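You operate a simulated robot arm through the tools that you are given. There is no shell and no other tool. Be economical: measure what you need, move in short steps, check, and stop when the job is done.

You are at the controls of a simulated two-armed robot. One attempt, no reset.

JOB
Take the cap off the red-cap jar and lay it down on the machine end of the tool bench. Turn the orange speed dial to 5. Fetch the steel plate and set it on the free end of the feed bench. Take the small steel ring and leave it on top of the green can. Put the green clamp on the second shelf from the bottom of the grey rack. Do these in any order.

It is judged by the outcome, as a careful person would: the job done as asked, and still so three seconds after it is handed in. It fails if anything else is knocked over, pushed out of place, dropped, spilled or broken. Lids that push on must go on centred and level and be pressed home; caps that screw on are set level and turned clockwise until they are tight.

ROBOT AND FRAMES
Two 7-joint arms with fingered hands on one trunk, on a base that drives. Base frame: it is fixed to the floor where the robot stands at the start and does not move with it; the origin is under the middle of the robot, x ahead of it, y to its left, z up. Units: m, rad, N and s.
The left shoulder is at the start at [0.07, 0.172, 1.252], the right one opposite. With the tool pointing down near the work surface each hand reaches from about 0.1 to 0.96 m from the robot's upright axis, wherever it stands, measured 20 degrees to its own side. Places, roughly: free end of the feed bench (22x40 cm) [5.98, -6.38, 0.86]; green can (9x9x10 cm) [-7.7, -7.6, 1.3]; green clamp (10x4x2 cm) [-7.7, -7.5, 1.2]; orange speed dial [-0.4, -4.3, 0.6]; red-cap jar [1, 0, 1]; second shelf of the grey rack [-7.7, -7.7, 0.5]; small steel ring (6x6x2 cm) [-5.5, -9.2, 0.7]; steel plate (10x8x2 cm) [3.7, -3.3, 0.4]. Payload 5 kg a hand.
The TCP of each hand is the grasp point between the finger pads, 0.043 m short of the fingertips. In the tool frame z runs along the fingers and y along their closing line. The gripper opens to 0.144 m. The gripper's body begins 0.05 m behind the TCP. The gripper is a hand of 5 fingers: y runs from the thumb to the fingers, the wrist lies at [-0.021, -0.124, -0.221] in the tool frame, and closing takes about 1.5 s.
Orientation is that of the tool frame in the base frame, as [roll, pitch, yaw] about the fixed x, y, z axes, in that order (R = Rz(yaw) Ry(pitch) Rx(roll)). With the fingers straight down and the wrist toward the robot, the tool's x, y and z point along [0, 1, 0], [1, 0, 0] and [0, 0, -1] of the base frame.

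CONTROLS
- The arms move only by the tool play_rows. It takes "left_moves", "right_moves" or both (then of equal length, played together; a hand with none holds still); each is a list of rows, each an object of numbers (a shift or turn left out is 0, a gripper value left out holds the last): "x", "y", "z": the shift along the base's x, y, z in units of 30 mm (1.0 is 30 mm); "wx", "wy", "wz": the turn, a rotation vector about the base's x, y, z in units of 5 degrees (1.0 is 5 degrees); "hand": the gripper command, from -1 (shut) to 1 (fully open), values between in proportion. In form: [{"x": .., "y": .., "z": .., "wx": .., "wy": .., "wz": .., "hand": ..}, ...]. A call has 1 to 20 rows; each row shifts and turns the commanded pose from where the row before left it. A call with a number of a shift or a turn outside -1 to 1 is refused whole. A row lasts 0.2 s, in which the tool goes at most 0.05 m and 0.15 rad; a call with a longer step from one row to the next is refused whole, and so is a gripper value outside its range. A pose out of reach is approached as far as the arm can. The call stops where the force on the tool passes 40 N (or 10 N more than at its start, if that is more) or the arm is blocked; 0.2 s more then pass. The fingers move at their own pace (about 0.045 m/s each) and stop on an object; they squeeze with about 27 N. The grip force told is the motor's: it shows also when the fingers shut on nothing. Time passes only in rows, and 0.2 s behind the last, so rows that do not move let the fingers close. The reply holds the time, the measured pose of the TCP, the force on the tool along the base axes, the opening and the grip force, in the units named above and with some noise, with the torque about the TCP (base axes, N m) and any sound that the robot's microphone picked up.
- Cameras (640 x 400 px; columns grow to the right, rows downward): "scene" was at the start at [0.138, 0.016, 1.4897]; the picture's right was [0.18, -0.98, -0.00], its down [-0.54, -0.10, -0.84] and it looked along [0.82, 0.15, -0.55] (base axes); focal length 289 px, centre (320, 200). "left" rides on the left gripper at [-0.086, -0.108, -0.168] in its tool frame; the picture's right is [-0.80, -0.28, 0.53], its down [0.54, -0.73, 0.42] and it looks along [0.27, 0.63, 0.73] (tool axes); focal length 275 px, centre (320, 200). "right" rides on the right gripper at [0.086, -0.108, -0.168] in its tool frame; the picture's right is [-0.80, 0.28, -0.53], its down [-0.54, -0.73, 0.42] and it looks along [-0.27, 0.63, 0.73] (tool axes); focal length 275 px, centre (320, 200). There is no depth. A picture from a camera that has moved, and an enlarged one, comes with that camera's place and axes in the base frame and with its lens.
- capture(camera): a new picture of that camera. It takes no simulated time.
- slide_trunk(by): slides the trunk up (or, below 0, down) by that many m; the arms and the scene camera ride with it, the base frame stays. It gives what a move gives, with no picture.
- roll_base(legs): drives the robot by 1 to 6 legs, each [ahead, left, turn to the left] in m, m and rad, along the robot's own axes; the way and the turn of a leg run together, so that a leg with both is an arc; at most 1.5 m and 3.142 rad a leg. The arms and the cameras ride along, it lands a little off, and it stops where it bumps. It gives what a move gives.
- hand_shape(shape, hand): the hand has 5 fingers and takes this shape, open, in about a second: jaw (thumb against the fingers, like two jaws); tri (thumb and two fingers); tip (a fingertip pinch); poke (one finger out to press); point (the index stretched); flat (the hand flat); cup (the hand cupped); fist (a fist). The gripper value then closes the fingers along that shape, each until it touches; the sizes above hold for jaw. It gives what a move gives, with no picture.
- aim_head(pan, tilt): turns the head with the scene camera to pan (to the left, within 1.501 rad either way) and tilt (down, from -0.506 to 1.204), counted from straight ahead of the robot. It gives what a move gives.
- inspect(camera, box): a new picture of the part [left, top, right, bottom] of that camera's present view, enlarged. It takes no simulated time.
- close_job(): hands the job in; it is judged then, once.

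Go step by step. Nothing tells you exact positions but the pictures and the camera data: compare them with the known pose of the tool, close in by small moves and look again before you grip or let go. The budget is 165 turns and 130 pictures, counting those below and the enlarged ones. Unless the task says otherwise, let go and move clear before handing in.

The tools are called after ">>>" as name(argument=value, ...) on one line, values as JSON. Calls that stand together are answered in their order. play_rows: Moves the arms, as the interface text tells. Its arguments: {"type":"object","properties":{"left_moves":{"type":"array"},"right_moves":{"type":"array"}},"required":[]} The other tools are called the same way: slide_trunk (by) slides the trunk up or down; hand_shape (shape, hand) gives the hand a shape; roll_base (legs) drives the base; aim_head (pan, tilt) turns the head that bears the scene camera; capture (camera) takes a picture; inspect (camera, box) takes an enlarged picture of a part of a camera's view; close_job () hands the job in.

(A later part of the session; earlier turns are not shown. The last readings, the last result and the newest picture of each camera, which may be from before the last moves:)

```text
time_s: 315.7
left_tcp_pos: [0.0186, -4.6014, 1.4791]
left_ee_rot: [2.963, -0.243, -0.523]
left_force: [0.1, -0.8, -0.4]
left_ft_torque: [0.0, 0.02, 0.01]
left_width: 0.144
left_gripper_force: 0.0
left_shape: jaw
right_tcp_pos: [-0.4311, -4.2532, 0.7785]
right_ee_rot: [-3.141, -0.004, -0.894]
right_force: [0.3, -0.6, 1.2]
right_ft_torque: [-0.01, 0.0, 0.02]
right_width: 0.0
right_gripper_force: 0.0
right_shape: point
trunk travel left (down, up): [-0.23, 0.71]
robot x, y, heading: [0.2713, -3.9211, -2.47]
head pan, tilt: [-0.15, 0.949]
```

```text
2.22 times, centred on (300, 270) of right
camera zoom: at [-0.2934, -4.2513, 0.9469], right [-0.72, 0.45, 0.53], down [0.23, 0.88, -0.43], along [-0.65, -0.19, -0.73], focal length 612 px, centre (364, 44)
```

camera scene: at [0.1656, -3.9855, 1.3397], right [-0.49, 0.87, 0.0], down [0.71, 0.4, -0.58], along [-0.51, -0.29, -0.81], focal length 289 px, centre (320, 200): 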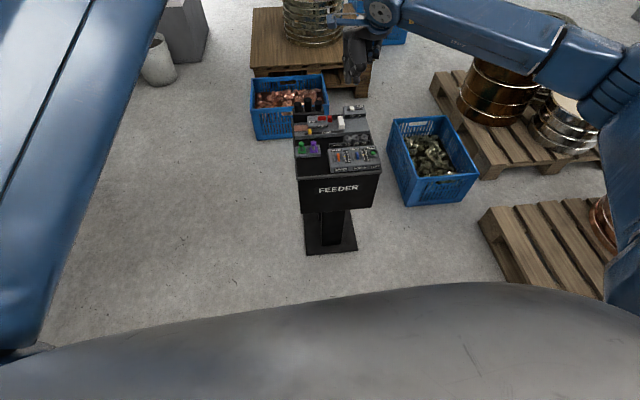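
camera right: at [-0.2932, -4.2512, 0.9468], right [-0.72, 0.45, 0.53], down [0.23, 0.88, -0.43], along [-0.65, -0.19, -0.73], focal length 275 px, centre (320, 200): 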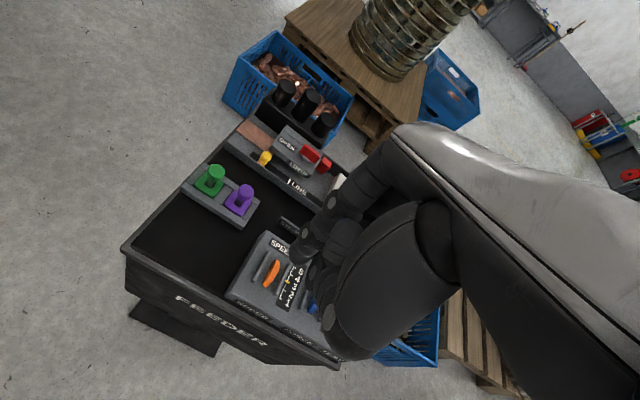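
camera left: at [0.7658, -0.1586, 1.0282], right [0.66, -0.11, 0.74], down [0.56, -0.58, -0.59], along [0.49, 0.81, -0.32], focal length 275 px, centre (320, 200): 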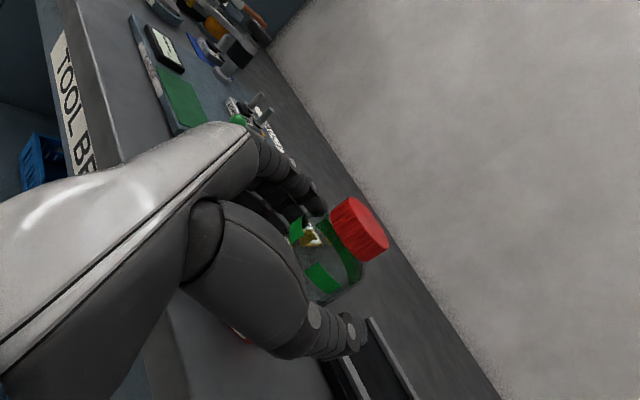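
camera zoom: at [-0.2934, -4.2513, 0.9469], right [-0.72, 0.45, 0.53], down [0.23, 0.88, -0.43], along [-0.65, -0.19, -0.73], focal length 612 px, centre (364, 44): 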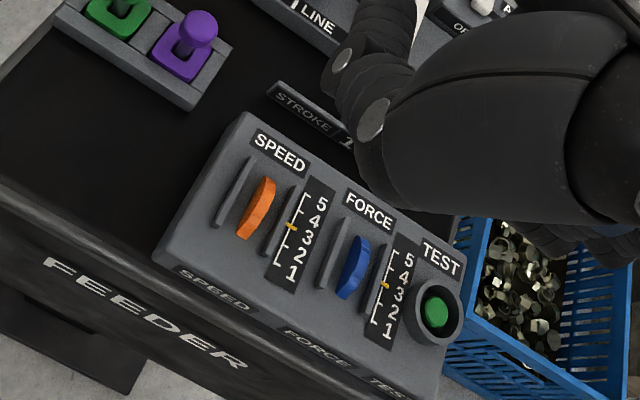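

"Point" is no better; back to "poke". I'll place its tip over the wheel, 2–3 cm above, and look.

>>> hand_shape(hand="right", shape="poke")

>>> play_rows(right_moves=[{"x": -0.45, "y": -0.07}, {"x": -0.45, "y": -0.07}, {"z": -0.7}, {"z": -0.7}, {"z": -0.6}, {}])

>>> inspect(camera="scene", box=[300, 110, 400, 180])

>>> inspect(camera="right", box=[220, 180, 380, 300])

```text
time_s: 316.6
left_tcp_pos: [0.0184, -4.6026, 1.4791]
left_ee_rot: [2.963, -0.244, -0.524]
left_force: [-0.8, 0.8, 0.0]
left_ft_torque: [0.0, 0.01, 0.0]
left_width: 0.1439
left_gripper_force: 0.1
left_shape: jaw
right_tcp_pos: [-0.4301, -4.2525, 0.7797]
right_ee_rot: [-3.141, -0.005, -0.894]
right_force: [0.1, -0.1, 0.7]
right_ft_torque: [0.0, 0.0, 0.0]
right_width: 0.0001
right_gripper_force: 0.1
right_shape: poke
trunk travel left (down, up): [-0.23, 0.71]
robot x, y, heading: [0.2713, -3.919, -2.465]
head pan, tilt: [-0.15, 0.949]
```

```text
time_s: 318.0
left_tcp_pos: [0.0185, -4.601, 1.4785]
left_ee_rot: [2.962, -0.245, -0.523]
left_force: [-0.4, -0.5, -0.3]
left_ft_torque: [0.01, -0.02, 0.02]
left_width: 0.1441
left_gripper_force: 0.1
left_shape: jaw
right_tcp_pos: [-0.4569, -4.2575, 0.7198]
right_ee_rot: [3.141, -0.003, -0.894]
right_force: [0.7, -0.3, -0.1]
right_ft_torque: [0.03, -0.01, -0.02]
right_width: 0.0
right_gripper_force: 0.1
right_shape: poke
trunk travel left (down, up): [-0.23, 0.71]
robot x, y, heading: [0.2688, -3.9206, -2.475]
head pan, tilt: [-0.15, 0.949]
```

```text
5.71 times, centred on (350, 145) of scene
camera zoom: at [0.1659, -3.9855, 1.3397], right [-0.49, 0.87, 0.0], down [0.71, 0.4, -0.58], along [-0.51, -0.29, -0.81], focal length 1654 px, centre (149, 514)
```

zoom: 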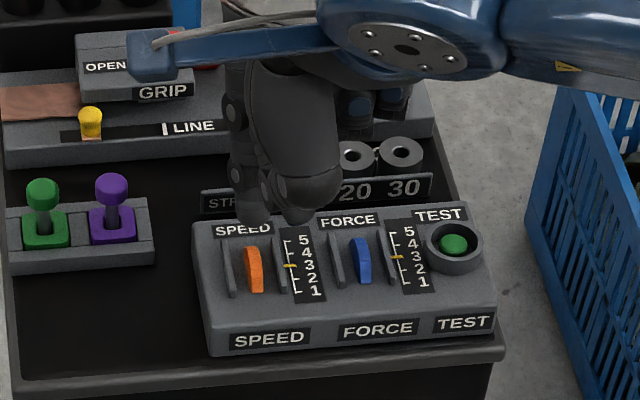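

```text
3.33 times, centred on (300, 240) of right
camera zoom: at [-0.3197, -4.2576, 0.8868], right [-0.72, 0.45, 0.53], down [0.23, 0.88, -0.43], along [-0.65, -0.19, -0.73], focal length 918 px, centre (387, 67)
```

zoom: 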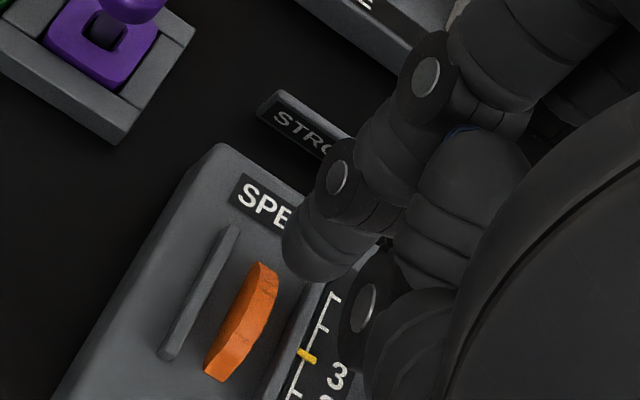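

The tip is right over the wheel. I'll shift it slightly to the near side of the wheel and lower until light contact.

>>> play_rows(right_moves=[{"x": 0.2, "y": 0.17}, {"z": -0.4}, {"z": -0.3}, {"z": -0.15}, {"z": -0.15}, {}])

```text
time_s: 319.2
left_tcp_pos: [0.0199, -4.6012, 1.4779]
left_ee_rot: [2.966, -0.243, -0.525]
left_force: [0.1, -0.3, -0.1]
left_ft_torque: [0.04, -0.01, 0.0]
left_width: 0.144
left_gripper_force: 0.1
left_shape: jaw
right_tcp_pos: [-0.4557, -4.2573, 0.7003]
right_ee_rot: [3.123, -0.006, -0.897]
right_force: [-6.4, -4.4, 11.6]
right_ft_torque: [-0.29, 0.06, -0.1]
right_width: 0.0
right_gripper_force: 0.0
right_shape: poke
trunk travel left (down, up): [-0.23, 0.71]
robot x, y, heading: [0.2714, -3.9173, -2.47]
head pan, tilt: [-0.15, 0.949]
stopped in row 5 (right hand): the force on the tool passed its limit (the readings are from after the stop); the commanded pose is now the measured one
```

>>> inspect(camera="scene", box=[310, 125, 390, 175])

>>> inspect(camera="right", box=[220, 180, 380, 300])

```text
8.00 times, centred on (350, 150) of scene
camera zoom: at [0.1652, -3.986, 1.3394], right [-0.5, 0.87, 0.0], down [0.71, 0.4, -0.58], along [-0.51, -0.29, -0.81], focal length 2315 px, centre (80, 600)
```

zoom: 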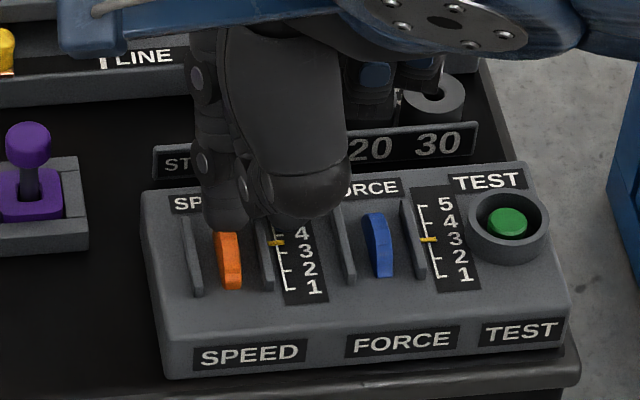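

```text
3.33 times, centred on (300, 240) of right
camera zoom: at [-0.3173, -4.2541, 0.8661], right [-0.71, 0.45, 0.53], down [0.22, 0.87, -0.44], along [-0.66, -0.19, -0.72], focal length 918 px, centre (387, 67)
```

zoom: 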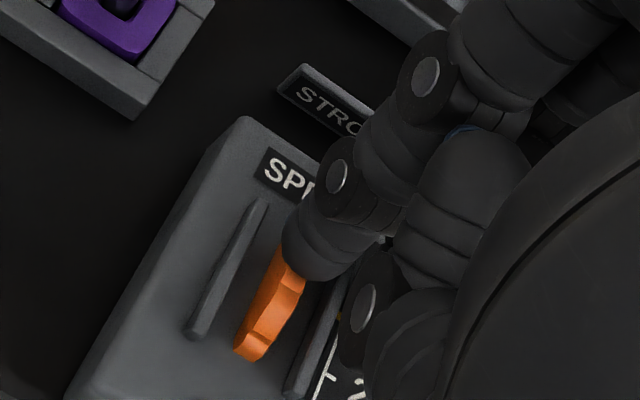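

Pressing the far rim already moved the pointer to about 3.5, so rolling the wheel's top away from me raises it. I'll lift, move 2 cm nearer, press lightly and drag away.

>>> play_rows(right_moves=[{"z": 0.6}, {"x": 0.5, "y": 0.41}, {"x": 0.1, "y": 0.08}, {"z": -0.3}, {"z": -0.1}, {"z": -0.1}, {}])

>>> inspect(camera="right", box=[220, 180, 380, 300])

```text
time_s: 320.8
left_tcp_pos: [0.021, -4.601, 1.4796]
left_ee_rot: [2.962, -0.245, -0.524]
left_force: [-0.1, -0.3, 0.1]
left_ft_torque: [-0.02, 0.01, 0.02]
left_width: 0.1442
left_gripper_force: 0.1
left_shape: jaw
right_tcp_pos: [-0.4353, -4.2397, 0.7017]
right_ee_rot: [3.127, -0.007, -0.899]
right_force: [7.1, 6.8, 11.4]
right_ft_torque: [0.14, -0.37, 0.1]
right_width: 0.0
right_gripper_force: 0.1
right_shape: poke
trunk travel left (down, up): [-0.23, 0.71]
robot x, y, heading: [0.2667, -3.9184, -2.475]
head pan, tilt: [-0.15, 0.949]
```

```text
3.33 times, centred on (300, 240) of right
camera zoom: at [-0.2972, -4.2374, 0.8689], right [-0.72, 0.45, 0.53], down [0.22, 0.87, -0.44], along [-0.66, -0.19, -0.72], focal length 918 px, centre (387, 67)
```

zoom: 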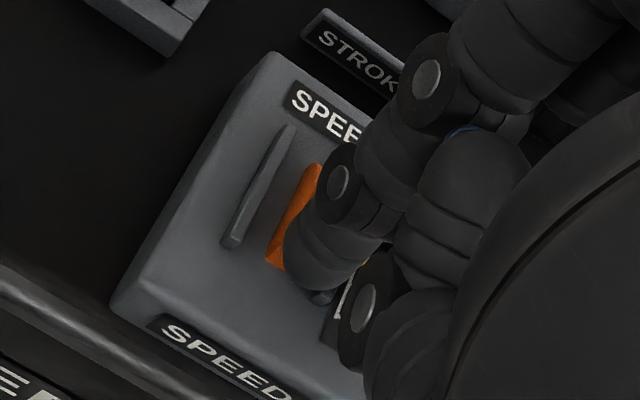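

Now drag away from me over the wheel in small steps, keeping light pressure.

>>> play_rows(right_moves=[{"x": -0.13, "y": -0.11, "z": 0.05}, {"x": -0.13, "y": -0.11, "z": 0.07}, {"x": -0.13, "y": -0.11}, {}])

>>> inspect(camera="scene", box=[310, 125, 390, 175])

```text
time_s: 321.8
left_tcp_pos: [0.0195, -4.6016, 1.479]
left_ee_rot: [2.963, -0.243, -0.523]
left_force: [0.5, 0.1, 0.0]
left_ft_torque: [-0.04, 0.01, 0.01]
left_width: 0.1438
left_gripper_force: 0.1
left_shape: jaw
right_tcp_pos: [-0.4503, -4.2501, 0.7055]
right_ee_rot: [3.126, -0.008, -0.898]
right_force: [-7.0, 0.5, 14.3]
right_ft_torque: [-0.24, 0.18, -0.12]
right_width: 0.0
right_gripper_force: 0.0
right_shape: poke
trunk travel left (down, up): [-0.23, 0.71]
robot x, y, heading: [0.2679, -3.9206, -2.471]
head pan, tilt: [-0.15, 0.949]
```

```text
8.00 times, centred on (350, 150) of scene
camera zoom: at [0.1659, -3.985, 1.3398], right [-0.49, 0.87, 0.0], down [0.71, 0.4, -0.58], along [-0.51, -0.29, -0.81], focal length 2315 px, centre (80, 600)
```

zoom: 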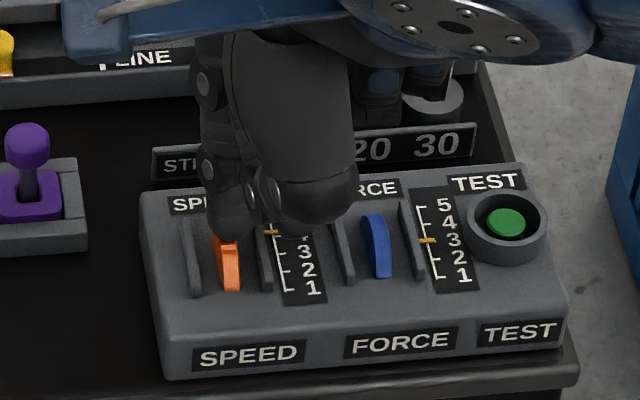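

Pointer is now at about 4. Repeat the stroke: lift, come back nearer, press and drag.

>>> play_rows(right_moves=[{"z": 0.6}, {"x": 0.5, "y": 0.37}, {"z": -0.4}, {"z": -0.2}, {"z": -0.1}, {"x": -0.13, "y": -0.11, "z": 0.05}, {"x": -0.13, "y": -0.11, "z": 0.07}, {"x": -0.13, "y": -0.11}, {}])

>>> inspect(camera="scene", box=[310, 125, 390, 175])

```text
time_s: 323.8
left_tcp_pos: [0.0204, -4.5996, 1.48]
left_ee_rot: [2.963, -0.243, -0.524]
left_force: [-0.1, 0.0, -0.9]
left_ft_torque: [0.02, 0.02, 0.01]
left_width: 0.1441
left_gripper_force: 0.1
left_shape: jaw
right_tcp_pos: [-0.4451, -4.2491, 0.708]
right_ee_rot: [3.125, -0.008, -0.897]
right_force: [-3.2, 2.8, 17.8]
right_ft_torque: [-0.13, 0.07, -0.07]
right_width: 0.0003
right_gripper_force: 0.2
right_shape: poke
trunk travel left (down, up): [-0.23, 0.71]
robot x, y, heading: [0.2693, -3.9189, -2.473]
head pan, tilt: [-0.15, 0.949]
```

```text
8.00 times, centred on (350, 150) of scene
camera zoom: at [0.1667, -3.9846, 1.34], right [-0.49, 0.87, 0.0], down [0.71, 0.4, -0.58], along [-0.51, -0.29, -0.81], focal length 2315 px, centre (80, 600)
```

zoom: 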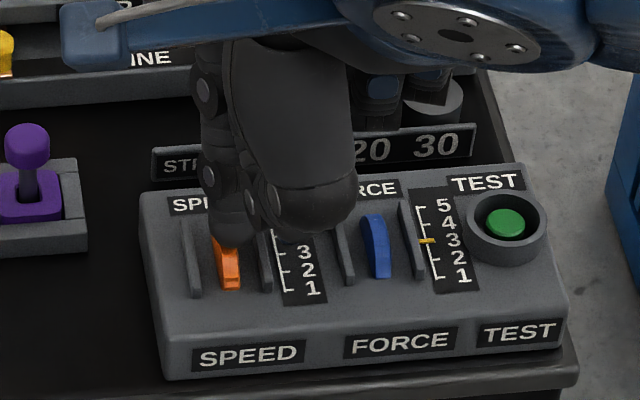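

>>> play_rows(right_moves=[{"z": 0.7}, {"z": 0.9}, {"z": 0.9}, {"z": 0.5}])

>>> inspect(camera="scene", box=[310, 125, 390, 175])

```text
time_s: 324.8
left_tcp_pos: [0.0189, -4.6023, 1.4788]
left_ee_rot: [2.963, -0.245, -0.522]
left_force: [0.4, -0.4, -0.5]
left_ft_torque: [-0.02, 0.05, 0.01]
left_width: 0.1439
left_gripper_force: 0.0
left_shape: jaw
right_tcp_pos: [-0.4446, -4.2496, 0.7973]
right_ee_rot: [3.13, -0.008, -0.895]
right_force: [-0.1, -0.7, 0.0]
right_ft_torque: [0.01, 0.01, 0.01]
right_width: 0.0
right_gripper_force: 0.0
right_shape: poke
trunk travel left (down, up): [-0.23, 0.71]
robot x, y, heading: [0.2656, -3.9162, -2.47]
head pan, tilt: [-0.15, 0.949]
```

```text
8.00 times, centred on (350, 150) of scene
camera zoom: at [0.1658, -3.9856, 1.3397], right [-0.49, 0.87, 0.0], down [0.71, 0.4, -0.58], along [-0.51, -0.29, -0.81], focal length 2315 px, centre (80, 600)
```

zoom: 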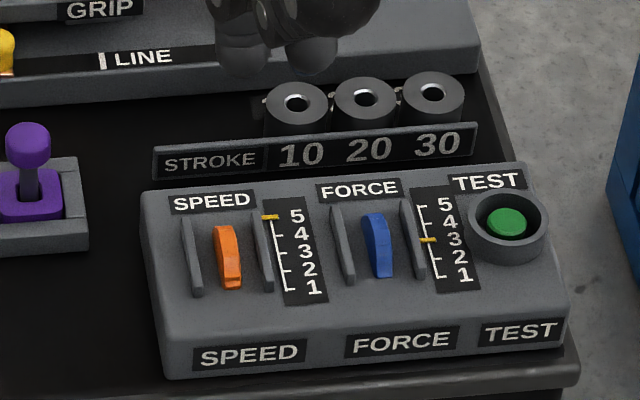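

The pointer stands on 5. Next is the small ring at about [-5.5, -9.2]. I'll lift, back off, and go around the pallets on their right side, looking before entering the gap.

>>> slide_trunk(by=0.3)

>>> hand_shape(hand="right", shape="jaw")

>>> roll_base(legs=[[-0.75, 0, 0], [0, -1.5, 0], [0, -1.4, 0]])

>>> aim_head(pan=0.1, tilt=0.3)

>>> capture(camera="scene")

```text
time_s: 327.8
left_tcp_pos: [0.0189, -4.6021, 1.7793]
left_ee_rot: [2.964, -0.243, -0.524]
left_force: [-0.5, 0.4, 0.7]
left_ft_torque: [0.0, 0.02, -0.02]
left_width: 0.1439
left_gripper_force: 0.1
left_shape: jaw
right_tcp_pos: [-0.4453, -4.2485, 1.0959]
right_ee_rot: [3.13, -0.007, -0.898]
right_force: [-0.4, -0.3, 0.4]
right_ft_torque: [0.0, -0.01, 0.0]
right_width: 0.0002
right_gripper_force: 0.1
right_shape: poke
trunk travel left (down, up): [-0.53, 0.41]
robot x, y, heading: [0.2688, -3.9194, -2.472]
head pan, tilt: [-0.15, 0.949]
```

```text
time_s: 328.7
left_tcp_pos: [0.0182, -4.6002, 1.7799]
left_ee_rot: [2.965, -0.244, -0.523]
left_force: [-0.1, 1.9, 0.7]
left_ft_torque: [0.02, 0.02, 0.01]
left_width: 0.1438
left_gripper_force: 0.0
left_shape: jaw
right_tcp_pos: [-0.4452, -4.251, 1.0964]
right_ee_rot: [3.128, -0.007, -0.897]
right_force: [-0.5, -0.9, -0.2]
right_ft_torque: [-0.02, -0.02, -0.02]
right_width: 0.144
right_gripper_force: 0.0
right_shape: jaw
trunk travel left (down, up): [-0.53, 0.41]
robot x, y, heading: [0.2662, -3.9199, -2.47]
head pan, tilt: [-0.15, 0.949]
```

```text
time_s: 346.2
left_tcp_pos: [-1.2414, -1.9142, 1.7781]
left_ee_rot: [2.965, -0.245, -0.518]
left_force: [0.7, -0.1, 0.0]
left_ft_torque: [0.02, 0.0, 0.02]
left_width: 0.1437
left_gripper_force: 0.2
left_shape: jaw
right_tcp_pos: [-1.7064, -1.5659, 1.0968]
right_ee_rot: [3.13, -0.007, -0.893]
right_force: [0.1, 0.4, -0.2]
right_ft_torque: [-0.04, -0.01, -0.01]
right_width: 0.1437
right_gripper_force: 0.1
right_shape: jaw
trunk travel left (down, up): [-0.53, 0.41]
robot x, y, heading: [-0.9947, -1.2316, -2.468]
head pan, tilt: [-0.15, 0.949]
```

```text
time_s: 347.2
left_tcp_pos: [-1.2427, -1.9153, 1.7789]
left_ee_rot: [2.961, -0.245, -0.519]
left_force: [-0.4, -0.3, -0.3]
left_ft_torque: [-0.03, -0.02, -0.04]
left_width: 0.1442
left_gripper_force: 0.0
left_shape: jaw
right_tcp_pos: [-1.7077, -1.5656, 1.095]
right_ee_rot: [3.13, -0.006, -0.892]
right_force: [-0.4, -0.9, -0.7]
right_ft_torque: [-0.01, 0.03, -0.03]
right_width: 0.1438
right_gripper_force: 0.0
right_shape: jaw
trunk travel left (down, up): [-0.53, 0.41]
robot x, y, heading: [-0.9938, -1.2283, -2.471]
head pan, tilt: [0.099, 0.3]
```

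```text
30 pictures are left
camera scene: at [-1.1024, -1.3272, 1.6955], right [-0.7, 0.72, 0.0], down [0.21, 0.21, -0.95], along [-0.68, -0.67, -0.3], focal length 289 px, centre (320, 200)
```

scene: 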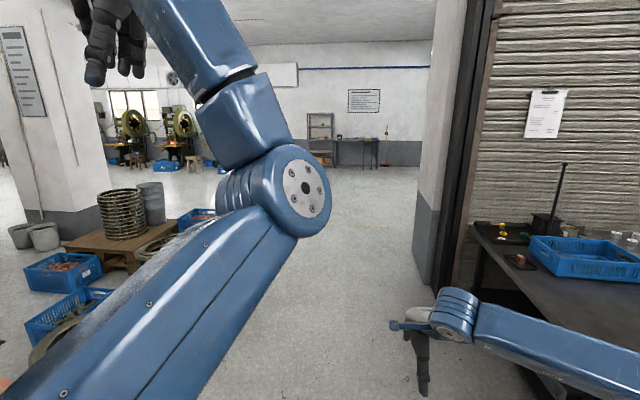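

The way ahead between the pallets and the table is clear, and the grey rack is visible at the far wall. Drive through.

>>> roll_base(legs=[[0, 0.08, 0], [1.5, 0, 0], [1.5, 0, 0], [1.5, 0, 0], [1.3, 0, 0]])

>>> aim_head(pan=0.3, tilt=0.35)

>>> capture(camera="scene")

```text
time_s: 375.5
left_tcp_pos: [-5.7714, -5.542, 1.7802]
left_ee_rot: [2.963, -0.244, -0.548]
left_force: [0.0, -0.1, 0.7]
left_ft_torque: [0.02, 0.01, 0.0]
left_width: 0.1439
left_gripper_force: 0.0
left_shape: jaw
right_tcp_pos: [-6.2281, -5.1777, 1.0955]
right_ee_rot: [3.128, -0.006, -0.92]
right_force: [0.0, 0.6, 0.0]
right_ft_torque: [0.01, 0.03, -0.01]
right_width: 0.1438
right_gripper_force: 0.1
right_shape: jaw
trunk travel left (down, up): [-0.53, 0.41]
robot x, y, heading: [-5.5061, -4.8658, -2.496]
head pan, tilt: [0.099, 0.3]
```

```text
time_s: 376.2
left_tcp_pos: [-5.7731, -5.5419, 1.7796]
left_ee_rot: [2.962, -0.245, -0.547]
left_force: [0.4, 0.6, -0.2]
left_ft_torque: [-0.02, 0.0, 0.02]
left_width: 0.1441
left_gripper_force: 0.1
left_shape: jaw
right_tcp_pos: [-6.2273, -5.1795, 1.0965]
right_ee_rot: [3.128, -0.007, -0.922]
right_force: [-0.2, 0.0, -0.6]
right_ft_torque: [-0.01, -0.02, -0.01]
right_width: 0.1439
right_gripper_force: 0.1
right_shape: jaw
trunk travel left (down, up): [-0.53, 0.41]
robot x, y, heading: [-5.5081, -4.8632, -2.5]
head pan, tilt: [0.3, 0.351]
```

```text
29 pictures are left
camera scene: at [-5.6018, -4.9711, 1.6908], right [-0.81, 0.59, 0.0], down [0.2, 0.28, -0.94], along [-0.55, -0.76, -0.34], focal length 289 px, centre (320, 200)
```

scene: 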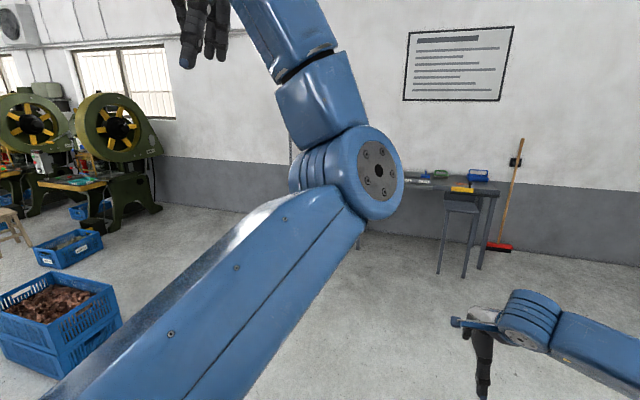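

The ring should be on the table of the green press at the left. I'll lower the left arm out of my view, turn toward it, advance and look.

>>> play_rows(left_moves=[{"z": -0.9}, {"z": -0.9}, {"z": -0.9}, {"z": -0.9}, {"z": -0.9}, {"z": -0.9}, {"z": -0.9}, {"z": -0.9}, {"z": -0.9}, {"z": -0.9}, {"z": -0.9}, {"z": -0.9}, {"z": -0.9}, {"z": -0.9}])

>>> roll_base(legs=[[0, 0, 0.93], [1.5, -0.35, 0]])

>>> aim_head(pan=0.0, tilt=0.4)

>>> capture(camera="scene")

```text
time_s: 379.2
left_tcp_pos: [-5.7668, -5.5476, 1.4051]
left_ee_rot: [2.952, -0.244, -0.535]
left_force: [0.0, -0.5, 0.1]
left_ft_torque: [0.0, 0.03, -0.02]
left_width: 0.144
left_gripper_force: 0.0
left_shape: jaw
right_tcp_pos: [-6.2273, -5.1799, 1.0954]
right_ee_rot: [3.129, -0.005, -0.921]
right_force: [-0.4, 0.5, -0.5]
right_ft_torque: [0.03, 0.01, 0.0]
right_width: 0.1439
right_gripper_force: 0.0
right_shape: jaw
trunk travel left (down, up): [-0.53, 0.41]
robot x, y, heading: [-5.5091, -4.8642, -2.496]
head pan, tilt: [0.3, 0.351]
```

```text
refused: leg 2 is longer than a leg can be; nothing moved
```

```text
time_s: 380.0
left_tcp_pos: [-5.7685, -5.5469, 1.4055]
left_ee_rot: [2.957, -0.249, -0.537]
left_force: [0.3, 0.0, 0.6]
left_ft_torque: [-0.01, 0.0, 0.03]
left_width: 0.1439
left_gripper_force: 0.0
left_shape: jaw
right_tcp_pos: [-6.2272, -5.1784, 1.0959]
right_ee_rot: [3.13, -0.007, -0.921]
right_force: [0.9, 0.3, -0.2]
right_ft_torque: [-0.03, 0.01, -0.02]
right_width: 0.144
right_gripper_force: 0.0
right_shape: jaw
trunk travel left (down, up): [-0.53, 0.41]
robot x, y, heading: [-5.5057, -4.867, -2.502]
head pan, tilt: [0.0, 0.4]
```

```text
28 pictures are left
camera scene: at [-5.621, -4.9511, 1.6863], right [-0.6, 0.8, 0.0], down [0.31, 0.23, -0.92], along [-0.74, -0.55, -0.39], focal length 289 px, centre (320, 200)
```

scene: 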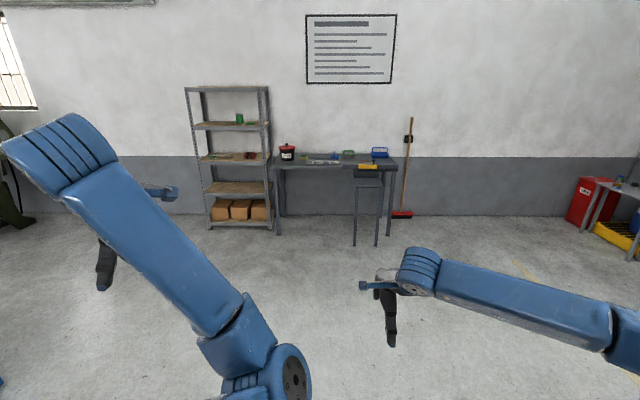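

Good view of the rack: can on the fourth shelf, clamp on the third, second shelf empty. Now go to the ring as planned.

>>> roll_base(legs=[[0, 0, 0.93], [1.45, -0.35, 0]])

>>> capture(camera="scene")

```text
time_s: 389.7
left_tcp_pos: [-5.4537, -6.911, 1.4031]
left_ee_rot: [2.96, -0.25, 0.397]
left_force: [0.6, 0.0, 0.5]
left_ft_torque: [-0.02, 0.0, 0.0]
left_width: 0.1441
left_gripper_force: 0.1
left_shape: jaw
right_tcp_pos: [-6.024, -7.0613, 1.0956]
right_ee_rot: [3.127, -0.006, 0.013]
right_force: [0.2, 1.1, 0.5]
right_ft_torque: [-0.01, -0.01, 0.02]
right_width: 0.1439
right_gripper_force: 0.0
right_shape: jaw
trunk travel left (down, up): [-0.53, 0.41]
robot x, y, heading: [-5.8439, -6.2943, -1.567]
head pan, tilt: [0.0, 0.4]
```

```text
27 pictures are left
camera scene: at [-5.8448, -6.4384, 1.6864], right [-1.0, -0.01, 0.0], down [0.0, 0.39, -0.92], along [0.0, -0.92, -0.39], focal length 289 px, centre (320, 200)
```

scene: 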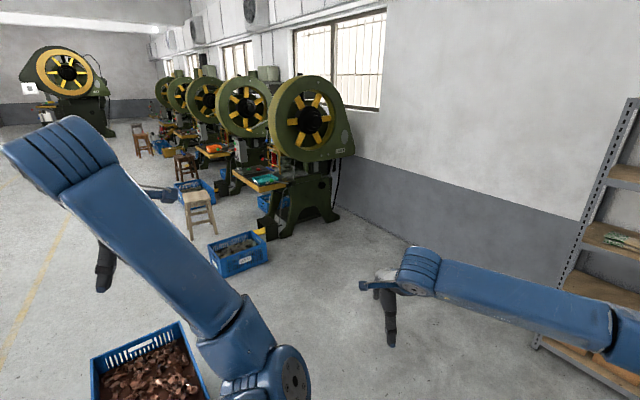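

>>> inspect(camera="scene", box=[230, 140, 340, 220])

```text
5.00 times, centred on (285, 180) of scene
camera zoom: at [-5.8448, -6.4384, 1.6864], right [-1.0, -0.01, 0.0], down [0.0, 0.39, -0.92], along [0.0, -0.92, -0.39], focal length 1447 px, centre (495, 300)
```

zoom: 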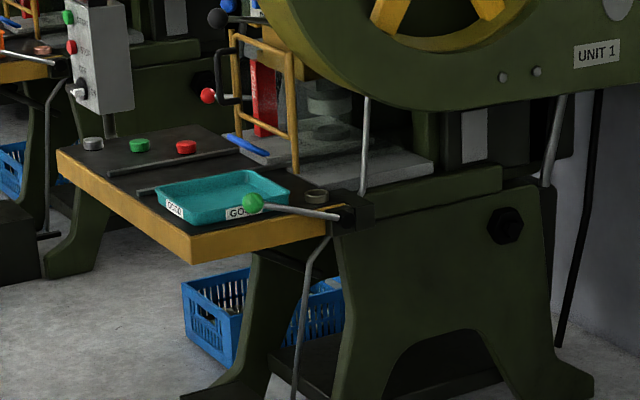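

The ring sits on the first press's table near [-5.48, -9.26], beside the teal tray. I'll approach from the near right side, stopping short for a closer look.

>>> roll_base(legs=[[1.45, -0.1, 0], [0.35, 0, 0], [0, 0, 0.82], [0.17, -0.18, 0]])

>>> aim_head(pan=-0.15, tilt=0.65)

>>> capture(camera="scene")

```text
time_s: 402.4
left_tcp_pos: [-5.2364, -8.4776, 1.4023]
left_ee_rot: [2.959, -0.251, 1.209]
left_force: [0.3, 0.2, 0.7]
left_ft_torque: [-0.03, 0.0, -0.01]
left_width: 0.1442
left_gripper_force: 0.1
left_shape: jaw
right_tcp_pos: [-5.5215, -8.9928, 1.0968]
right_ee_rot: [3.128, -0.008, 0.821]
right_force: [1.2, 0.7, -1.1]
right_ft_torque: [-0.01, 0.03, -0.02]
right_width: 0.1437
right_gripper_force: 0.1
right_shape: jaw
trunk travel left (down, up): [-0.53, 0.41]
robot x, y, heading: [-5.9489, -8.3398, -0.756]
head pan, tilt: [0.0, 0.4]
```

```text
time_s: 403.1
left_tcp_pos: [-5.2372, -8.4789, 1.4031]
left_ee_rot: [2.961, -0.253, 1.207]
left_force: [-0.3, -0.8, -0.6]
left_ft_torque: [0.05, 0.0, 0.01]
left_width: 0.1441
left_gripper_force: 0.0
left_shape: jaw
right_tcp_pos: [-5.5221, -8.998, 1.0953]
right_ee_rot: [3.128, -0.007, 0.819]
right_force: [-0.1, -1.3, -0.2]
right_ft_torque: [0.04, 0.0, 0.01]
right_width: 0.144
right_gripper_force: 0.0
right_shape: jaw
trunk travel left (down, up): [-0.53, 0.41]
robot x, y, heading: [-5.956, -8.3413, -0.754]
head pan, tilt: [-0.15, 0.649]
```

```text
25 pictures are left
camera scene: at [-5.8631, -8.4426, 1.6637], right [-0.79, -0.62, 0.0], down [-0.37, 0.48, -0.8], along [0.49, -0.63, -0.6], focal length 289 px, centre (320, 200)
```

scene: 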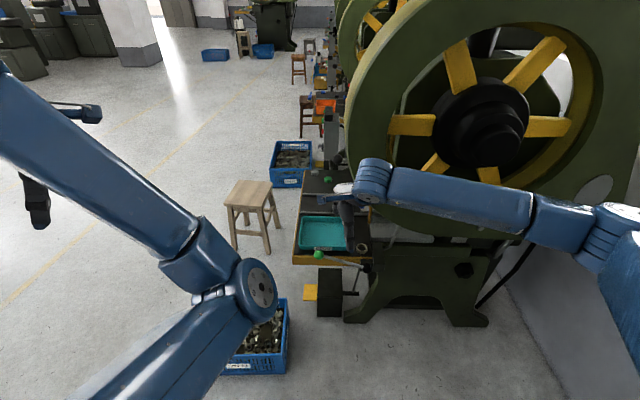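

>>> inspect(camera="scene", box=[280, 150, 420, 300])

>>> capture(camera="right")

```text
2.67 times, centred on (350, 225) of scene
camera zoom: at [-5.8631, -8.4426, 1.6637], right [-0.79, -0.62, 0.0], down [-0.37, 0.48, -0.8], along [0.49, -0.63, -0.6], focal length 772 px, centre (240, 133)
```

zoom: 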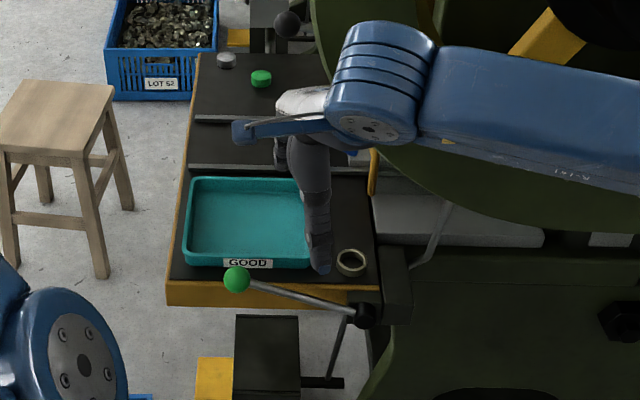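

```text
23 pictures are left
camera right: at [-5.5462, -8.8598, 1.2619], right [-0.34, -0.77, 0.53], down [-0.89, 0.1, -0.44], along [0.29, -0.63, -0.73], focal length 275 px, centre (320, 200)
```

right: 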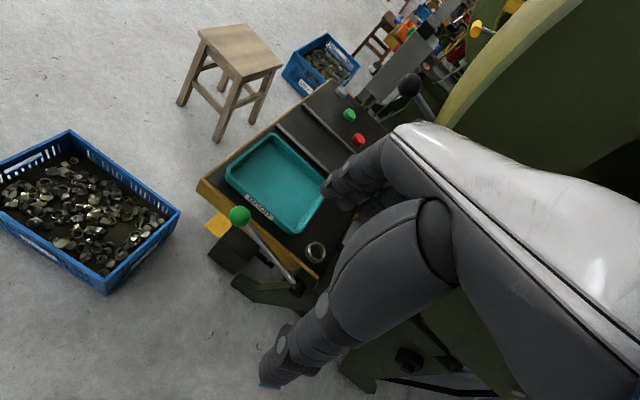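

The ring is at about [-5.457, -9.272, 0.705]; the flywheel is close to my right arm, so the left hand should do this. I'll pull the right hand back, level the left hand, and reposition.

>>> play_rows(right_moves=[{"x": -0.89, "y": 0.84}, {"x": -0.89, "y": 0.84}, {"x": -0.89, "y": 0.84}, {"x": -0.89, "y": 0.84}, {"x": -0.89, "y": 0.84}, {"x": -0.89, "y": 0.84}, {"x": -0.89, "y": 0.84}, {"x": -0.89, "y": 0.84}, {}], left_moves=[{"wx": -0.38, "wy": 0.6}, {"wx": -0.38, "wy": 0.6}, {"wx": -0.38, "wy": 0.6}, {"wx": -0.38, "wy": 0.6}, {"wx": -0.38, "wy": 0.6}, {}, {}, {}, {}])

>>> roll_base(legs=[[0, 0, -0.81], [0.1, 0.256, 0]])

```text
time_s: 405.1
left_tcp_pos: [-5.2034, -8.4753, 1.396]
left_ee_rot: [-3.141, -0.002, 1.183]
left_force: [-0.2, 0.6, 0.9]
left_ft_torque: [0.01, -0.02, 0.02]
left_width: 0.1439
left_gripper_force: 0.0
left_shape: jaw
left hand out of reach, approached as far as the arm can: row 3, 4, 5
right_tcp_pos: [-5.7004, -8.8185, 1.0799]
right_ee_rot: [3.131, -0.008, 0.82]
right_force: [-0.1, 0.5, 0.9]
right_ft_torque: [0.0, -0.01, 0.02]
right_width: 0.144
right_gripper_force: 0.0
right_shape: jaw
right hand out of reach, approached as far as the arm can: row 7, 8
trunk travel left (down, up): [-0.53, 0.41]
robot x, y, heading: [-5.9524, -8.3423, -0.758]
head pan, tilt: [-0.15, 0.649]
```

```text
time_s: 409.1
left_tcp_pos: [-5.2747, -9.0654, 1.3969]
left_ee_rot: [-3.141, -0.004, 0.387]
left_force: [-0.6, -0.9, -0.4]
left_ft_torque: [0.0, -0.04, 0.01]
left_width: 0.1438
left_gripper_force: 0.0
left_shape: jaw
right_tcp_pos: [-5.8671, -8.95, 1.0794]
right_ee_rot: [3.13, -0.008, 0.024]
right_force: [-0.6, 0.0, 0.0]
right_ft_torque: [-0.01, -0.03, 0.0]
right_width: 0.144
right_gripper_force: 0.0
right_shape: jaw
trunk travel left (down, up): [-0.53, 0.41]
robot x, y, heading: [-5.6973, -8.4343, -1.552]
head pan, tilt: [-0.15, 0.649]
```

The left hand is level. Lower the trunk, then bring the left hand down to z 0.85 beside the lever, short of the press.

>>> slide_trunk(by=-0.35)

>>> play_rows(left_moves=[{"x": -0.9, "y": 0.1}, {"x": -0.9, "y": 0.1}, {"x": -0.9}, {"x": -0.9}, {"x": -0.9}, {"x": -0.9}, {"x": -0.7}, {"z": -0.9}, {"z": -0.9}, {"z": -0.9}, {"z": -0.9}, {"z": -0.9}, {"z": -0.9}, {"z": -0.9}, {"hand": 0.5}])

>>> capture(camera="left")

>>> capture(camera="scene")

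```text
time_s: 412.6
left_tcp_pos: [-5.2727, -9.0653, 1.0476]
left_ee_rot: [3.14, -0.002, 0.387]
left_force: [-0.4, -0.2, -0.7]
left_ft_torque: [-0.02, 0.02, 0.01]
left_width: 0.1438
left_gripper_force: 0.1
left_shape: jaw
right_tcp_pos: [-5.8645, -8.9501, 0.7291]
right_ee_rot: [3.132, -0.007, 0.024]
right_force: [0.2, -0.5, -0.7]
right_ft_torque: [-0.01, 0.02, 0.0]
right_width: 0.1441
right_gripper_force: 0.1
right_shape: jaw
trunk travel left (down, up): [-0.18, 0.76]
robot x, y, heading: [-5.697, -8.4349, -1.552]
head pan, tilt: [-0.15, 0.649]
```

```text
time_s: 415.9
left_tcp_pos: [-5.3098, -9.1437, 0.8489]
left_ee_rot: [3.077, -0.07, 0.465]
left_force: [0.5, 0.3, 0.3]
left_ft_torque: [-0.03, 0.01, -0.01]
left_width: 0.1085
left_gripper_force: 0.0
left_shape: jaw
left hand out of reach, approached as far as the arm can: row 1, 2, 3, 4, 5, 6, 7
right_tcp_pos: [-5.8659, -8.9497, 0.7287]
right_ee_rot: [3.131, -0.005, 0.024]
right_force: [0.7, -0.3, -0.6]
right_ft_torque: [0.01, 0.01, 0.03]
right_width: 0.144
right_gripper_force: 0.2
right_shape: jaw
trunk travel left (down, up): [-0.18, 0.76]
robot x, y, heading: [-5.7012, -8.435, -1.552]
head pan, tilt: [-0.15, 0.649]
stopped in row 15 (left hand): the arm was blocked; the commanded pose is now the measured one
```

```text
22 pictures are left
camera left: at [-5.4513, -9.0817, 1.002], right [-0.79, -0.12, -0.61], down [0.2, 0.88, -0.43], along [0.58, -0.46, -0.67], focal length 275 px, centre (320, 200)
```

left: 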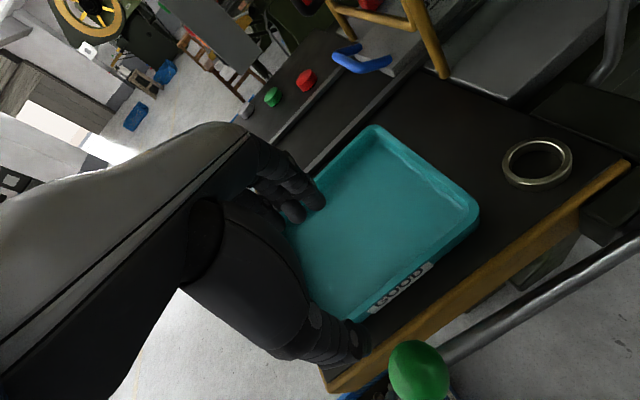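

```text
21 pictures are left
camera scene: at [-5.7106, -8.5698, 1.3138], right [-0.99, 0.13, 0.0], down [0.08, 0.6, -0.8], along [-0.11, -0.79, -0.6], focal length 289 px, centre (320, 200)
```

scene: 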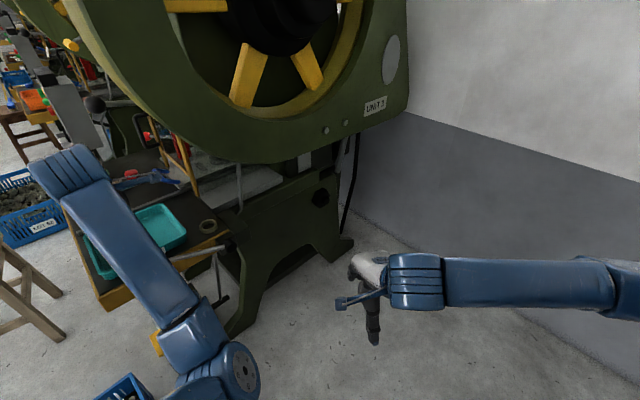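

The ring shows clearly at [-5.47, -9.262] with free space around it. The left arm can't go further in, so I'll raise it clear of the lever and shift the base right and forward.

>>> slide_trunk(by=0.06)

>>> roll_base(legs=[[0.0, -0.16, 0], [0.117, 0, 0]])

>>> capture(camera="left")

```text
time_s: 416.9
left_tcp_pos: [-5.3116, -9.1443, 0.909]
left_ee_rot: [3.08, -0.072, 0.465]
left_force: [0.4, 0.0, -0.6]
left_ft_torque: [0.03, 0.03, 0.06]
left_width: 0.1081
left_gripper_force: 0.1
left_shape: jaw
right_tcp_pos: [-5.8661, -8.9505, 0.7884]
right_ee_rot: [3.131, -0.006, 0.025]
right_force: [1.5, 0.7, -0.4]
right_ft_torque: [0.02, -0.02, 0.0]
right_width: 0.144
right_gripper_force: 0.0
right_shape: jaw
trunk travel left (down, up): [-0.24, 0.7]
robot x, y, heading: [-5.699, -8.4358, -1.553]
head pan, tilt: [-0.15, 0.649]
```

```text
time_s: 418.9
left_tcp_pos: [-5.4692, -9.1906, 0.9026]
left_ee_rot: [3.089, -0.076, 0.471]
left_force: [-1.1, -1.6, -0.9]
left_ft_torque: [0.11, 0.03, 0.0]
left_width: 0.1082
left_gripper_force: 0.1
left_shape: jaw
right_tcp_pos: [-6.0284, -8.9974, 0.7873]
right_ee_rot: [3.135, -0.005, 0.023]
right_force: [0.7, -0.9, -0.5]
right_ft_torque: [0.13, -0.03, -0.01]
right_width: 0.144
right_gripper_force: 0.1
right_shape: jaw
trunk travel left (down, up): [-0.24, 0.7]
robot x, y, heading: [-5.8629, -8.4825, -1.557]
head pan, tilt: [-0.15, 0.649]
stopped in leg 2: the force on the tool passed its limit (the readings are from after the stop); the commanded pose is now the measured one
```

```text
20 pictures are left
camera left: at [-5.6101, -9.1311, 1.0571], right [-0.79, -0.12, -0.61], down [0.19, 0.89, -0.42], along [0.59, -0.45, -0.68], focal length 275 px, centre (320, 200)
```

left: 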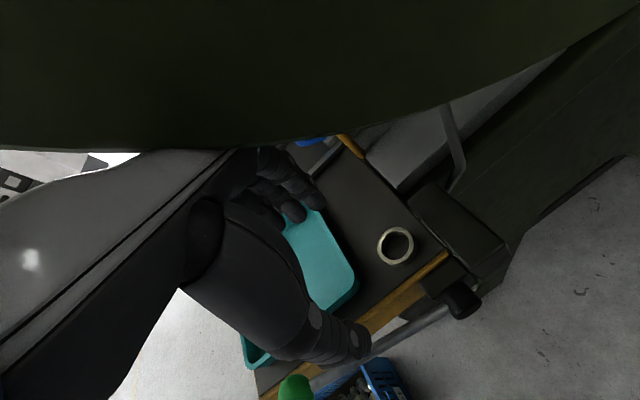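

The back of the hand touched the flywheel rim, harmlessly. I'll back off 6 cm, lower the hand so it passes beneath the rim and just above the lever rod, and reach in with the arm.

>>> roll_base(legs=[[-0.06, 0, 0]])

>>> play_rows(left_moves=[{"z": -0.7}, {"z": -0.7}, {"z": -0.7}, {"z": -0.7}, {}, {"y": -0.5}, {"y": -0.5}, {}])

>>> capture(camera="left")

```text
time_s: 419.9
left_tcp_pos: [-5.471, -9.1251, 0.9074]
left_ee_rot: [3.085, -0.073, 0.472]
left_force: [-0.8, 0.1, 0.8]
left_ft_torque: [-0.07, 0.0, -0.01]
left_width: 0.1084
left_gripper_force: 0.1
left_shape: jaw
right_tcp_pos: [-6.0286, -8.9351, 0.7898]
right_ee_rot: [3.13, -0.004, 0.023]
right_force: [0.5, -0.1, 0.7]
right_ft_torque: [-0.02, 0.02, 0.01]
right_width: 0.144
right_gripper_force: 0.1
right_shape: jaw
trunk travel left (down, up): [-0.24, 0.7]
robot x, y, heading: [-5.865, -8.4217, -1.555]
head pan, tilt: [-0.15, 0.649]
```

```text
time_s: 421.7
left_tcp_pos: [-5.4607, -9.1558, 0.8263]
left_ee_rot: [3.076, -0.088, 0.481]
left_force: [0.1, 0.6, -0.9]
left_ft_torque: [-0.03, -0.03, 0.0]
left_width: 0.1083
left_gripper_force: 0.1
left_shape: jaw
right_tcp_pos: [-6.0275, -8.9363, 0.7893]
right_ee_rot: [3.131, -0.005, 0.024]
right_force: [-0.3, 0.2, 0.8]
right_ft_torque: [0.02, -0.02, 0.04]
right_width: 0.1441
right_gripper_force: 0.1
right_shape: jaw
trunk travel left (down, up): [-0.24, 0.7]
robot x, y, heading: [-5.8646, -8.4192, -1.561]
head pan, tilt: [-0.15, 0.649]
```

```text
19 pictures are left
camera left: at [-5.6042, -9.0969, 0.9765], right [-0.78, -0.12, -0.62], down [0.19, 0.89, -0.42], along [0.6, -0.45, -0.66], focal length 275 px, centre (320, 200)
```

left: 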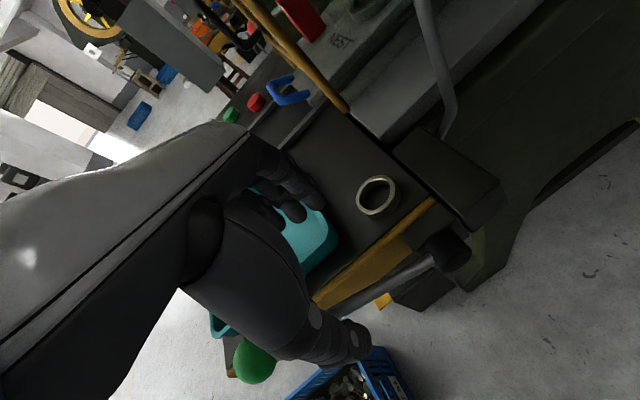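

The hand now clears beneath the rim. Ring at [-5.457, -9.264]. Move over it.

>>> play_rows(left_moves=[{"x": 0.03, "y": -0.7}, {"x": 0.03, "y": -0.7}, {"x": 0.03, "y": -0.7}, {"x": 0.03, "y": -0.7}, {"x": 0.03, "y": -0.75}, {}])

>>> capture(camera="left")

```text
time_s: 423.1
left_tcp_pos: [-5.4655, -9.2616, 0.8213]
left_ee_rot: [3.084, -0.075, 0.473]
left_force: [-0.8, 0.3, -0.3]
left_ft_torque: [0.04, -0.01, 0.0]
left_width: 0.1084
left_gripper_force: 0.0
left_shape: jaw
right_tcp_pos: [-6.0295, -8.9346, 0.7897]
right_ee_rot: [3.131, -0.006, 0.023]
right_force: [1.4, 0.1, 0.2]
right_ft_torque: [0.0, 0.01, 0.02]
right_width: 0.1443
right_gripper_force: 0.1
right_shape: jaw
trunk travel left (down, up): [-0.24, 0.7]
robot x, y, heading: [-5.8596, -8.4195, -1.557]
head pan, tilt: [-0.15, 0.649]
```

```text
18 pictures are left
camera left: at [-5.6066, -9.201, 0.976], right [-0.79, -0.12, -0.61], down [0.19, 0.89, -0.42], along [0.59, -0.45, -0.67], focal length 275 px, centre (320, 200)
```

left: 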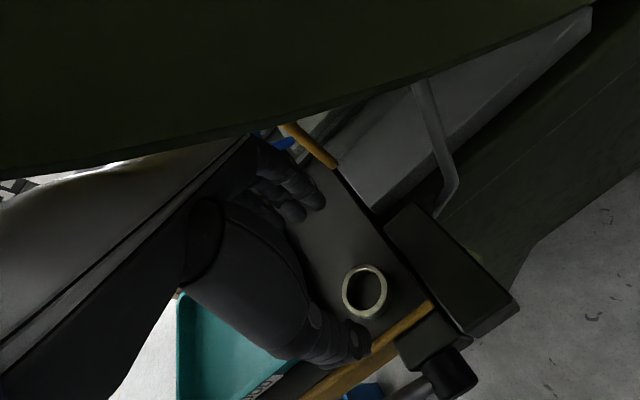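

I'll center on the ring (small shift) and descend gently until near the table.

>>> play_rows(left_moves=[{"x": 0.4, "y": 0.27}, {"z": -0.5}, {"z": -0.5}, {"z": -0.5}, {"z": -0.3}, {"z": -0.2}, {}])

>>> capture(camera="left")

```text
time_s: 424.7
left_tcp_pos: [-5.452, -9.2553, 0.7625]
left_ee_rot: [3.084, -0.075, 0.473]
left_force: [-0.3, 0.6, 0.8]
left_ft_torque: [0.01, -0.01, -0.03]
left_width: 0.1082
left_gripper_force: 0.1
left_shape: jaw
right_tcp_pos: [-6.029, -8.9363, 0.7892]
right_ee_rot: [3.13, -0.003, 0.023]
right_force: [-0.5, -0.4, 0.5]
right_ft_torque: [0.03, 0.04, -0.02]
right_width: 0.1439
right_gripper_force: 0.1
right_shape: jaw
trunk travel left (down, up): [-0.24, 0.7]
robot x, y, heading: [-5.8601, -8.4214, -1.563]
head pan, tilt: [-0.15, 0.649]
```

```text
17 pictures are left
camera left: at [-5.5937, -9.1944, 0.9159], right [-0.79, -0.12, -0.61], down [0.19, 0.89, -0.42], along [0.59, -0.45, -0.67], focal length 275 px, centre (320, 200)
```

left: 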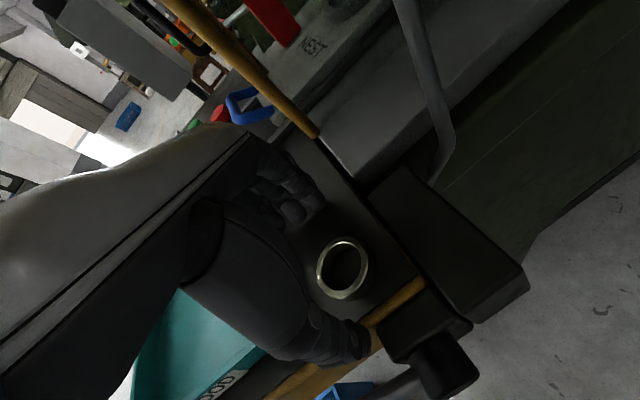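

The ring is centred between thumb and fingers. Lower a little more and close.

>>> play_rows(left_moves=[{"z": -0.2}, {"z": -0.15}, {"z": -0.1}, {}, {"hand": 0.1}, {}, {"hand": -1}, {}, {}, {}, {}])

```text
time_s: 425.7
left_tcp_pos: [-5.4523, -9.2581, 0.7581]
left_ee_rot: [3.067, -0.072, 0.474]
left_force: [-3.9, 4.7, 23.3]
left_ft_torque: [-0.22, 0.04, -0.06]
left_width: 0.1078
left_gripper_force: 0.1
left_shape: jaw
right_tcp_pos: [-6.0279, -8.9344, 0.7891]
right_ee_rot: [3.131, -0.008, 0.023]
right_force: [0.6, 0.0, 0.3]
right_ft_torque: [0.04, 0.06, 0.04]
right_width: 0.1439
right_gripper_force: 0.0
right_shape: jaw
trunk travel left (down, up): [-0.24, 0.7]
robot x, y, heading: [-5.8625, -8.4191, -1.551]
head pan, tilt: [-0.15, 0.649]
stopped in row 4 (left hand): the force on the tool passed its limit (the readings are from after the stop); the commanded pose is now the measured one
```

Fingertips touched the table. Raise 5 mm and close on the ring.

>>> play_rows(left_moves=[{"z": 0.15}, {"hand": 0.1}, {}, {"hand": -0.3}, {}, {"hand": -1}, {}, {}, {}, {}])

>>> capture(camera="left")

```text
time_s: 427.9
left_tcp_pos: [-5.4534, -9.2553, 0.7605]
left_ee_rot: [3.074, -0.073, 0.472]
left_force: [-16.3, 26.0, 18.2]
left_ft_torque: [2.01, 0.95, 0.33]
left_width: 0.0539
left_gripper_force: 27.2
left_shape: jaw
right_tcp_pos: [-6.0295, -8.9339, 0.7904]
right_ee_rot: [3.128, -0.007, 0.023]
right_force: [-0.4, 0.6, 0.2]
right_ft_torque: [0.02, -0.01, -0.02]
right_width: 0.1441
right_gripper_force: 0.1
right_shape: jaw
trunk travel left (down, up): [-0.24, 0.7]
robot x, y, heading: [-5.8655, -8.4214, -1.558]
head pan, tilt: [-0.15, 0.649]
```

```text
16 pictures are left
camera left: at [-5.5957, -9.1929, 0.9128], right [-0.78, -0.12, -0.61], down [0.2, 0.88, -0.43], along [0.59, -0.46, -0.67], focal length 275 px, centre (320, 200)
```

left: 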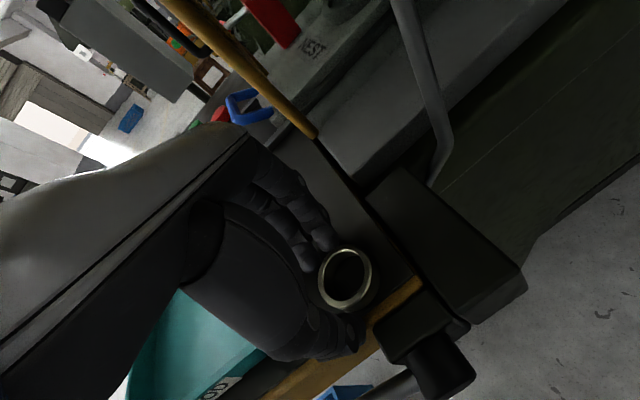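

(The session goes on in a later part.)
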